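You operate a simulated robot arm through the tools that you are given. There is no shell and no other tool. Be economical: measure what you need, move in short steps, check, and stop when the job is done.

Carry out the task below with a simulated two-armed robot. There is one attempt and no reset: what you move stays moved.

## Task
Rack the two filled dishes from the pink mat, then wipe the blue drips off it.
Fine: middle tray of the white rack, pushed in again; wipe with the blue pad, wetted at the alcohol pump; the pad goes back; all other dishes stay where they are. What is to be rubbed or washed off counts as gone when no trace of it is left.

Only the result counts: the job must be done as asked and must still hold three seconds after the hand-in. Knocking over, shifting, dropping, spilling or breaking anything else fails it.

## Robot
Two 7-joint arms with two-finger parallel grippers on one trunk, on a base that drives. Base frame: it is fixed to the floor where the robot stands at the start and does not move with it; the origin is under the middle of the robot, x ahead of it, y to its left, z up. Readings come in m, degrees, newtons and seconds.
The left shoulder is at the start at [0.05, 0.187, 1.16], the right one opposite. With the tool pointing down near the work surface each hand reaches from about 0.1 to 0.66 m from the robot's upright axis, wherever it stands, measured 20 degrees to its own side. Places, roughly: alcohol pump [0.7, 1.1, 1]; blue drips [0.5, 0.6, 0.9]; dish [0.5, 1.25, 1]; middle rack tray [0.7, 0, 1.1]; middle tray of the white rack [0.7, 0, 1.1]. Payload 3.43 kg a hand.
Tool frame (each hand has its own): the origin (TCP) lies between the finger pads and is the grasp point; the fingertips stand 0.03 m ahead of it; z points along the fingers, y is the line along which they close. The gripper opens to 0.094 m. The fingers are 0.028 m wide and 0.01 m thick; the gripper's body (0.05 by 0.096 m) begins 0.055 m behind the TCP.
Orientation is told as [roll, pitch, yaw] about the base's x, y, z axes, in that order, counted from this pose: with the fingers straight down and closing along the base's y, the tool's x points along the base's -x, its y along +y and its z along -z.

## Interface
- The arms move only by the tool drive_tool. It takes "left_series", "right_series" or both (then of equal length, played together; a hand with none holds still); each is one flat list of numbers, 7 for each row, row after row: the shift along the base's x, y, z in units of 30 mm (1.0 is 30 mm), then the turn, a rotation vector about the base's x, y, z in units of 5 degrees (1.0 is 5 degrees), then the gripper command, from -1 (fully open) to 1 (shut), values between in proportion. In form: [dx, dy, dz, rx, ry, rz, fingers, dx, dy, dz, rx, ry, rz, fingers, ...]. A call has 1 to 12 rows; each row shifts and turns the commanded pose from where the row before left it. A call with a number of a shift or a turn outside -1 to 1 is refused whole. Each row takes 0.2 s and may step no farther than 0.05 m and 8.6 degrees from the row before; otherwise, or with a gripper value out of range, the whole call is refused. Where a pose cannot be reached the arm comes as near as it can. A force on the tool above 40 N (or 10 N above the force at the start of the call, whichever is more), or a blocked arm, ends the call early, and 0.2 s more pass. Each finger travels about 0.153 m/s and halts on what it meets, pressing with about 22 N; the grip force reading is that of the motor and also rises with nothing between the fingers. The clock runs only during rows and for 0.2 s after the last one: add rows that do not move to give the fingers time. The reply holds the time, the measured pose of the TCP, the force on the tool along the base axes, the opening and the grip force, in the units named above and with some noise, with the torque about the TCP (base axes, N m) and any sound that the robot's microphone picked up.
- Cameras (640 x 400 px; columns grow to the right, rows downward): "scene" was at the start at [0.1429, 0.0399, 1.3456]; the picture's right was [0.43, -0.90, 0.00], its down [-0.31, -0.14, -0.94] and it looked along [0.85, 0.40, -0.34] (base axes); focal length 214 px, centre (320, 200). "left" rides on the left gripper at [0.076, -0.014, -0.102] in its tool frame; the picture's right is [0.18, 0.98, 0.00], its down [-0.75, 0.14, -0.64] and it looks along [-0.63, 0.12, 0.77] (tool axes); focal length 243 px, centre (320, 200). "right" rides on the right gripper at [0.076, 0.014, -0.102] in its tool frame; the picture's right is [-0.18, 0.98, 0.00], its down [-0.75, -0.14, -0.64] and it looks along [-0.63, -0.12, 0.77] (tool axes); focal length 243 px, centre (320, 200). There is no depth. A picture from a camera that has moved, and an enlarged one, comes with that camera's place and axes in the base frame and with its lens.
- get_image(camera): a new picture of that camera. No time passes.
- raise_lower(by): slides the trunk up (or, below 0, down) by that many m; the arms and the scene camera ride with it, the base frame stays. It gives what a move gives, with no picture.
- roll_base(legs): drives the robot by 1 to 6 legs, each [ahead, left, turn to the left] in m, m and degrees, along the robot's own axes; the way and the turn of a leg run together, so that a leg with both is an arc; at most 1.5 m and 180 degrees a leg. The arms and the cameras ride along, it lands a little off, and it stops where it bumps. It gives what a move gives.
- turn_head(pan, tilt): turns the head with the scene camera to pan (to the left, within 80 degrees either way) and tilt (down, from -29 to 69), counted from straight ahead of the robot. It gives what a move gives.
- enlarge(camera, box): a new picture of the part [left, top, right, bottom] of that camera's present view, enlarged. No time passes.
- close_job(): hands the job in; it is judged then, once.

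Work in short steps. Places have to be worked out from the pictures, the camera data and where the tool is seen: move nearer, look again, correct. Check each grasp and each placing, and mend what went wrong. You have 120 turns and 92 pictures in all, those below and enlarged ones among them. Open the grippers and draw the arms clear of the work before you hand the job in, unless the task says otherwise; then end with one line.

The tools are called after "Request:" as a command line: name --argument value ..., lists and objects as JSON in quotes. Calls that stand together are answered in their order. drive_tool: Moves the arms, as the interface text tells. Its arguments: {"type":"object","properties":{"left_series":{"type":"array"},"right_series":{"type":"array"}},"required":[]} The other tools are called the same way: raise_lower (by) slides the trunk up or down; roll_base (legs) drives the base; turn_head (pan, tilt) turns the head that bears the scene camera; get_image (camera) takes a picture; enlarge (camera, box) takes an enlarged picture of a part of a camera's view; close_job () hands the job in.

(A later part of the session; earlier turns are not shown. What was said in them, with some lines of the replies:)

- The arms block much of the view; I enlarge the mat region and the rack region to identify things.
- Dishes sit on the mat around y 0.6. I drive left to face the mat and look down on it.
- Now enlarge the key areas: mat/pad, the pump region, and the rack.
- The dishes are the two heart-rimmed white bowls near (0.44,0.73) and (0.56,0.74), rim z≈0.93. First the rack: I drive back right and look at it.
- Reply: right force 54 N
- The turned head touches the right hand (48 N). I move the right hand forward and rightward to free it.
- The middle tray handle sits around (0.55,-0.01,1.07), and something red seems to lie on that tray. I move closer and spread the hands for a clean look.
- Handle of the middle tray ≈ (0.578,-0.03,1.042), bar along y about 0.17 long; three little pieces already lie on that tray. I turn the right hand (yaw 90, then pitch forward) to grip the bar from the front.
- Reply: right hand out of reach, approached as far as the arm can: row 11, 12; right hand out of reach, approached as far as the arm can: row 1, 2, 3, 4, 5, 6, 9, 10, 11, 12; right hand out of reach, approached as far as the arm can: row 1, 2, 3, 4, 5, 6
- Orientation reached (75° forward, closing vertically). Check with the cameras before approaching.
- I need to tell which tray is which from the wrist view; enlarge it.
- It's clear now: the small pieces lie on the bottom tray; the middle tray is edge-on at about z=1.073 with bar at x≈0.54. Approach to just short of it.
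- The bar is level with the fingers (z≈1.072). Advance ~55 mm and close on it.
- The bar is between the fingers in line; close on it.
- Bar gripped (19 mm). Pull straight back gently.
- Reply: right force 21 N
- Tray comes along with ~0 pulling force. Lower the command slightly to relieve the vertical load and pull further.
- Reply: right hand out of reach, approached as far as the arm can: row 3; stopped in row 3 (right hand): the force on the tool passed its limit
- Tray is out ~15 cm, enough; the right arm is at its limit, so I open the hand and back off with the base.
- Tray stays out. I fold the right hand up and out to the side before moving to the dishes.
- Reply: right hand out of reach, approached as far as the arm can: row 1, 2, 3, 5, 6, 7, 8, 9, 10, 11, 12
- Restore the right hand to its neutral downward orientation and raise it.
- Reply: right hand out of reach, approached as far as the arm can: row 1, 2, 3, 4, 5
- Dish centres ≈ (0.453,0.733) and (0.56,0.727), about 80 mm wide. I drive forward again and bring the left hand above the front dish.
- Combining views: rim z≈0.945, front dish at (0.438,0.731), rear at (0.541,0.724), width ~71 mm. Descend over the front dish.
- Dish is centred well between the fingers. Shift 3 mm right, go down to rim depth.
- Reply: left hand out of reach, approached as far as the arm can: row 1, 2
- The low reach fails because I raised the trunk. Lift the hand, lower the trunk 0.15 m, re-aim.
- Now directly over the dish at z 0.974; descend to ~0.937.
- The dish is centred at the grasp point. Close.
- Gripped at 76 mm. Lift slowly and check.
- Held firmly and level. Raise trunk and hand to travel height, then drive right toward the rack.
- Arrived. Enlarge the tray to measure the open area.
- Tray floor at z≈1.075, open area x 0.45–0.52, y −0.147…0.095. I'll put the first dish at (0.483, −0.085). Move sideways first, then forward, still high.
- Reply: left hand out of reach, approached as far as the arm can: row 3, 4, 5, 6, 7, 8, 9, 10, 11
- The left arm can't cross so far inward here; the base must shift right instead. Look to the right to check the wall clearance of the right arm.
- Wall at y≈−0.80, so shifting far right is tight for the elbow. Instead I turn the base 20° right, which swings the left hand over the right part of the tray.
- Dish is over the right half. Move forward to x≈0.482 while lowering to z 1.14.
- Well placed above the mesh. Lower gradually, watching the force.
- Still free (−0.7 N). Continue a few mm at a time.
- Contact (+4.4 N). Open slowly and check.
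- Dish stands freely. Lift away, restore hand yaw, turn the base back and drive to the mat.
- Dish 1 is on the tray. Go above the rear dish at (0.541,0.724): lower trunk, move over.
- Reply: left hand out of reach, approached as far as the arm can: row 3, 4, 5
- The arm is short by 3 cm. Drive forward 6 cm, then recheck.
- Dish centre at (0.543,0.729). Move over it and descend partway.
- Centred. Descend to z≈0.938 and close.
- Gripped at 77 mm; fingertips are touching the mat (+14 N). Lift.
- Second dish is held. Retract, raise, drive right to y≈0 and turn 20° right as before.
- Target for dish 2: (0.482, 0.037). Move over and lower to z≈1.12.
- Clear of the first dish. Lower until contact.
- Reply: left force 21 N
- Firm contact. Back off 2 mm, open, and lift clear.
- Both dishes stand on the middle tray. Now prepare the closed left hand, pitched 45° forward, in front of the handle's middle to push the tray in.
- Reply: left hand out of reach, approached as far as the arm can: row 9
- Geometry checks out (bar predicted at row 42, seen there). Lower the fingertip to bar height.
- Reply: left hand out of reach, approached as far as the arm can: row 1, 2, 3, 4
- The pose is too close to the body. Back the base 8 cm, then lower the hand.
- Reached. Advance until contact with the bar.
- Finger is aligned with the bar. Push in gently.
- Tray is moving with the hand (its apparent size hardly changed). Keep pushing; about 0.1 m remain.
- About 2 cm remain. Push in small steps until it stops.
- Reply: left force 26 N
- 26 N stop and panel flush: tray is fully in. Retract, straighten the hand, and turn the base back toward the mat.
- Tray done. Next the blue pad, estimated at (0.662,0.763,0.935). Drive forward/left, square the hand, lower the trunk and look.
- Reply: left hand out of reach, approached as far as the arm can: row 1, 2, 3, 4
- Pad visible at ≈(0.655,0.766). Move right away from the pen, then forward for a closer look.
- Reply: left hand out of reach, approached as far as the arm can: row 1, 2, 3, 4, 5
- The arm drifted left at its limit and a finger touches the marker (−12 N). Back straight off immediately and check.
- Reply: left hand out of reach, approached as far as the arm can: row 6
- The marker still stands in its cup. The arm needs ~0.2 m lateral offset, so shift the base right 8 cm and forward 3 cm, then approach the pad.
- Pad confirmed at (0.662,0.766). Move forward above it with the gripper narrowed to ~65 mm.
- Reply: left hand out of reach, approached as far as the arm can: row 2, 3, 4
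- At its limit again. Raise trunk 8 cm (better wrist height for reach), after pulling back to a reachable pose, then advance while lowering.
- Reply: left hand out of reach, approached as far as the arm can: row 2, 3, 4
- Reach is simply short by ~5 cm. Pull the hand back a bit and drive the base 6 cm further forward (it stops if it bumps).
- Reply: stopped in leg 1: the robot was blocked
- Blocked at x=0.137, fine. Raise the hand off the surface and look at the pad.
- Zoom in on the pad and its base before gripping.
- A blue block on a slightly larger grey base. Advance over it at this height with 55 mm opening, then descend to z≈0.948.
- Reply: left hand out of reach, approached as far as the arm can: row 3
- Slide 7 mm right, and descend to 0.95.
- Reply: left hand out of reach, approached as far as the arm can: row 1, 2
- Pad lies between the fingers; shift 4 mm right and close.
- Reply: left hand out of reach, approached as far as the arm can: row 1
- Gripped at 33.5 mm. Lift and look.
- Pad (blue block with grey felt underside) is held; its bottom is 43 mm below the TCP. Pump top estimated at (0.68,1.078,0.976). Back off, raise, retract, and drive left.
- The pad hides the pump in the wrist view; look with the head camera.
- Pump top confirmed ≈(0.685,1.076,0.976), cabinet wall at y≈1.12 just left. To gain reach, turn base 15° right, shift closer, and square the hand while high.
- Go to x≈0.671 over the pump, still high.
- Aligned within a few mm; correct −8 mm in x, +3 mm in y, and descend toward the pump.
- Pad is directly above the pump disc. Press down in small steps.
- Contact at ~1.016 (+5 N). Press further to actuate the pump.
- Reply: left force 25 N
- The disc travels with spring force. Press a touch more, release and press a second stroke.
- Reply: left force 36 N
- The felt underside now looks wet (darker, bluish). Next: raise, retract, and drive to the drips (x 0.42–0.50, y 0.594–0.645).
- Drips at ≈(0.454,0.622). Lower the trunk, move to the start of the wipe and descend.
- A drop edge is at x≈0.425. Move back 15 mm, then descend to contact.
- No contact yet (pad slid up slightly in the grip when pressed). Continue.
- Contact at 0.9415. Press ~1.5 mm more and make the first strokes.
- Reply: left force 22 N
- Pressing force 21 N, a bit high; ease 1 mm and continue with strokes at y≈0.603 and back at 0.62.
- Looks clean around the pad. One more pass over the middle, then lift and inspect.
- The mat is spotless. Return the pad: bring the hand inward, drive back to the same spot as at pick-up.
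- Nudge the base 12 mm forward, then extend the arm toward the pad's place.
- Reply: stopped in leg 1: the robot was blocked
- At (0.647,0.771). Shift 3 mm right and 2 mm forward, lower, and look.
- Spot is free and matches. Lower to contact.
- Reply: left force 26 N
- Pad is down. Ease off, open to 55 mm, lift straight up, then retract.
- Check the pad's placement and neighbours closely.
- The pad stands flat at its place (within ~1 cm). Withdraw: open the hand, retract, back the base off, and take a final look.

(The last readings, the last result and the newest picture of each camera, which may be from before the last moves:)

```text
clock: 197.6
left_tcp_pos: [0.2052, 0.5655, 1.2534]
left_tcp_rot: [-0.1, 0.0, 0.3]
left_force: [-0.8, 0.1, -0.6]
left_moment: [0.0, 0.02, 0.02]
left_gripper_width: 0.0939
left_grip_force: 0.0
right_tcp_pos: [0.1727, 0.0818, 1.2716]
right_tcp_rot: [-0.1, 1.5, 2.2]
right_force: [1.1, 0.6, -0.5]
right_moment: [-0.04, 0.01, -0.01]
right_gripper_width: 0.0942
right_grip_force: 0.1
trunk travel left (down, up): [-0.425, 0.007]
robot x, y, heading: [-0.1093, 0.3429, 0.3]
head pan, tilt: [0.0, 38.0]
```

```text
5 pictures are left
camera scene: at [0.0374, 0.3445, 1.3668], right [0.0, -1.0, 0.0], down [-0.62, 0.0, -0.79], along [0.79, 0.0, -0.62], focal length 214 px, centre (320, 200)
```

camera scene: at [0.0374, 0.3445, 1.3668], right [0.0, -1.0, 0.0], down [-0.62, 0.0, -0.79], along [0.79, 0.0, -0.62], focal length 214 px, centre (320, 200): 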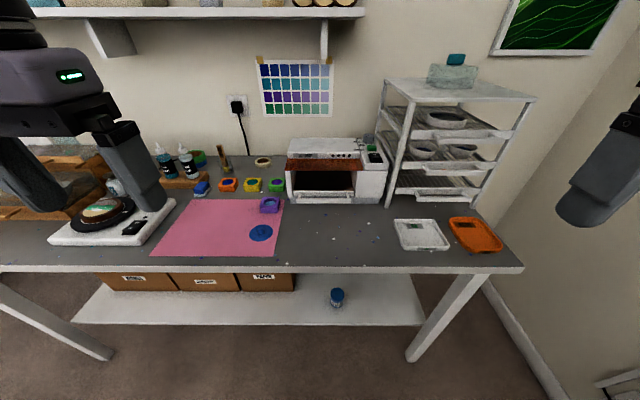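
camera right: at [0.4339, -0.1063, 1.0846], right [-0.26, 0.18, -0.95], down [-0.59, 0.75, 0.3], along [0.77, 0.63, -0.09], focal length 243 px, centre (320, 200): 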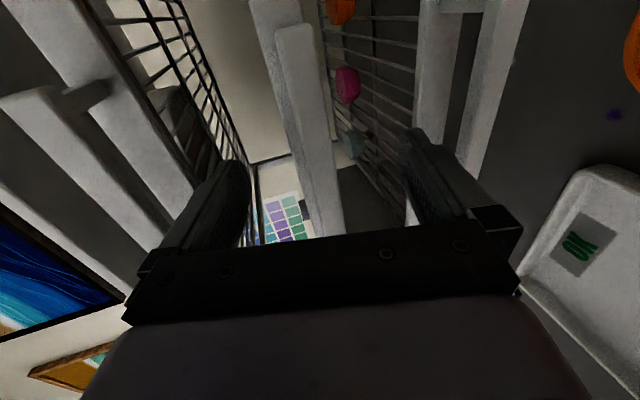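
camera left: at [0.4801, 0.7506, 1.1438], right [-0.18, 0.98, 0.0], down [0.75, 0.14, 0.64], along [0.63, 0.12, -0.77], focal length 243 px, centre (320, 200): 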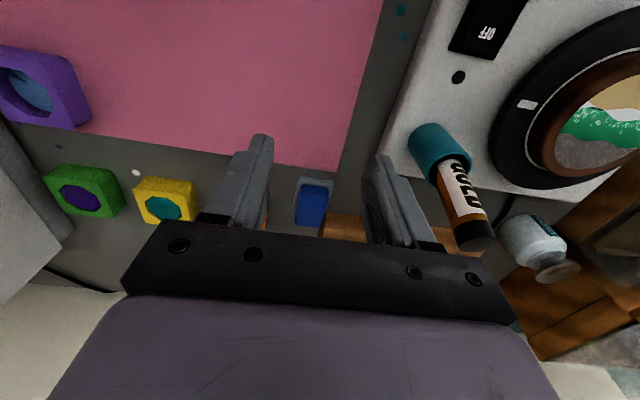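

Request:
enlarge --camera "scene" --box '[370, 80, 540, 220]'

Request:
enlarge --camera "scene" --box '[130, 130, 310, 270]'

```text
2.86 times, centred on (455, 150) of scene
camera zoom: at [0.0374, 0.3445, 1.3668], right [0.0, -1.0, 0.0], down [-0.62, 0.0, -0.79], along [0.79, 0.0, -0.62], focal length 613 px, centre (-66, 343)
```

zoom: 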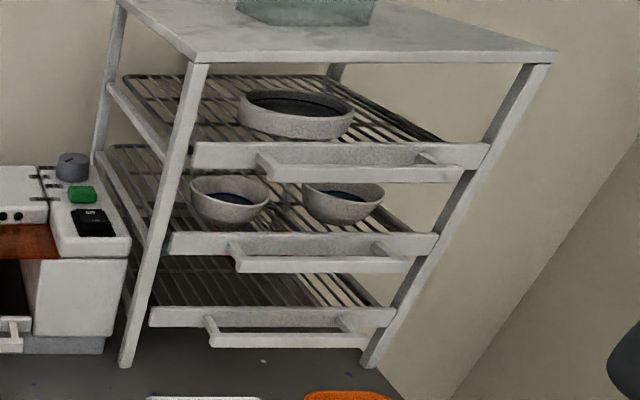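

```text
2.86 times, centred on (220, 200) of scene
camera zoom: at [0.0374, 0.3445, 1.3668], right [0.0, -1.0, 0.0], down [-0.62, 0.0, -0.79], along [0.79, 0.0, -0.62], focal length 613 px, centre (606, 200)
```

zoom: 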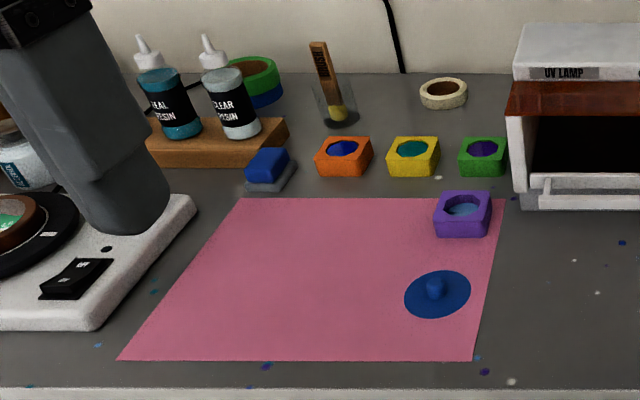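

Both dishes are on the flush middle tray, the mat is clean, the pad is back and the arms are clear. Handing in.

Request:
close_job

```text
The job is handed in.
```

The two filled dishes are on the middle tray of the white rack, which is pushed back in, and the drips are wiped off the pink mat with no trace visible. The blue pad is back about 1 cm to the left of its original spot. One finger touched the gold marker in its cup during the job; the marker still stands in its cup.
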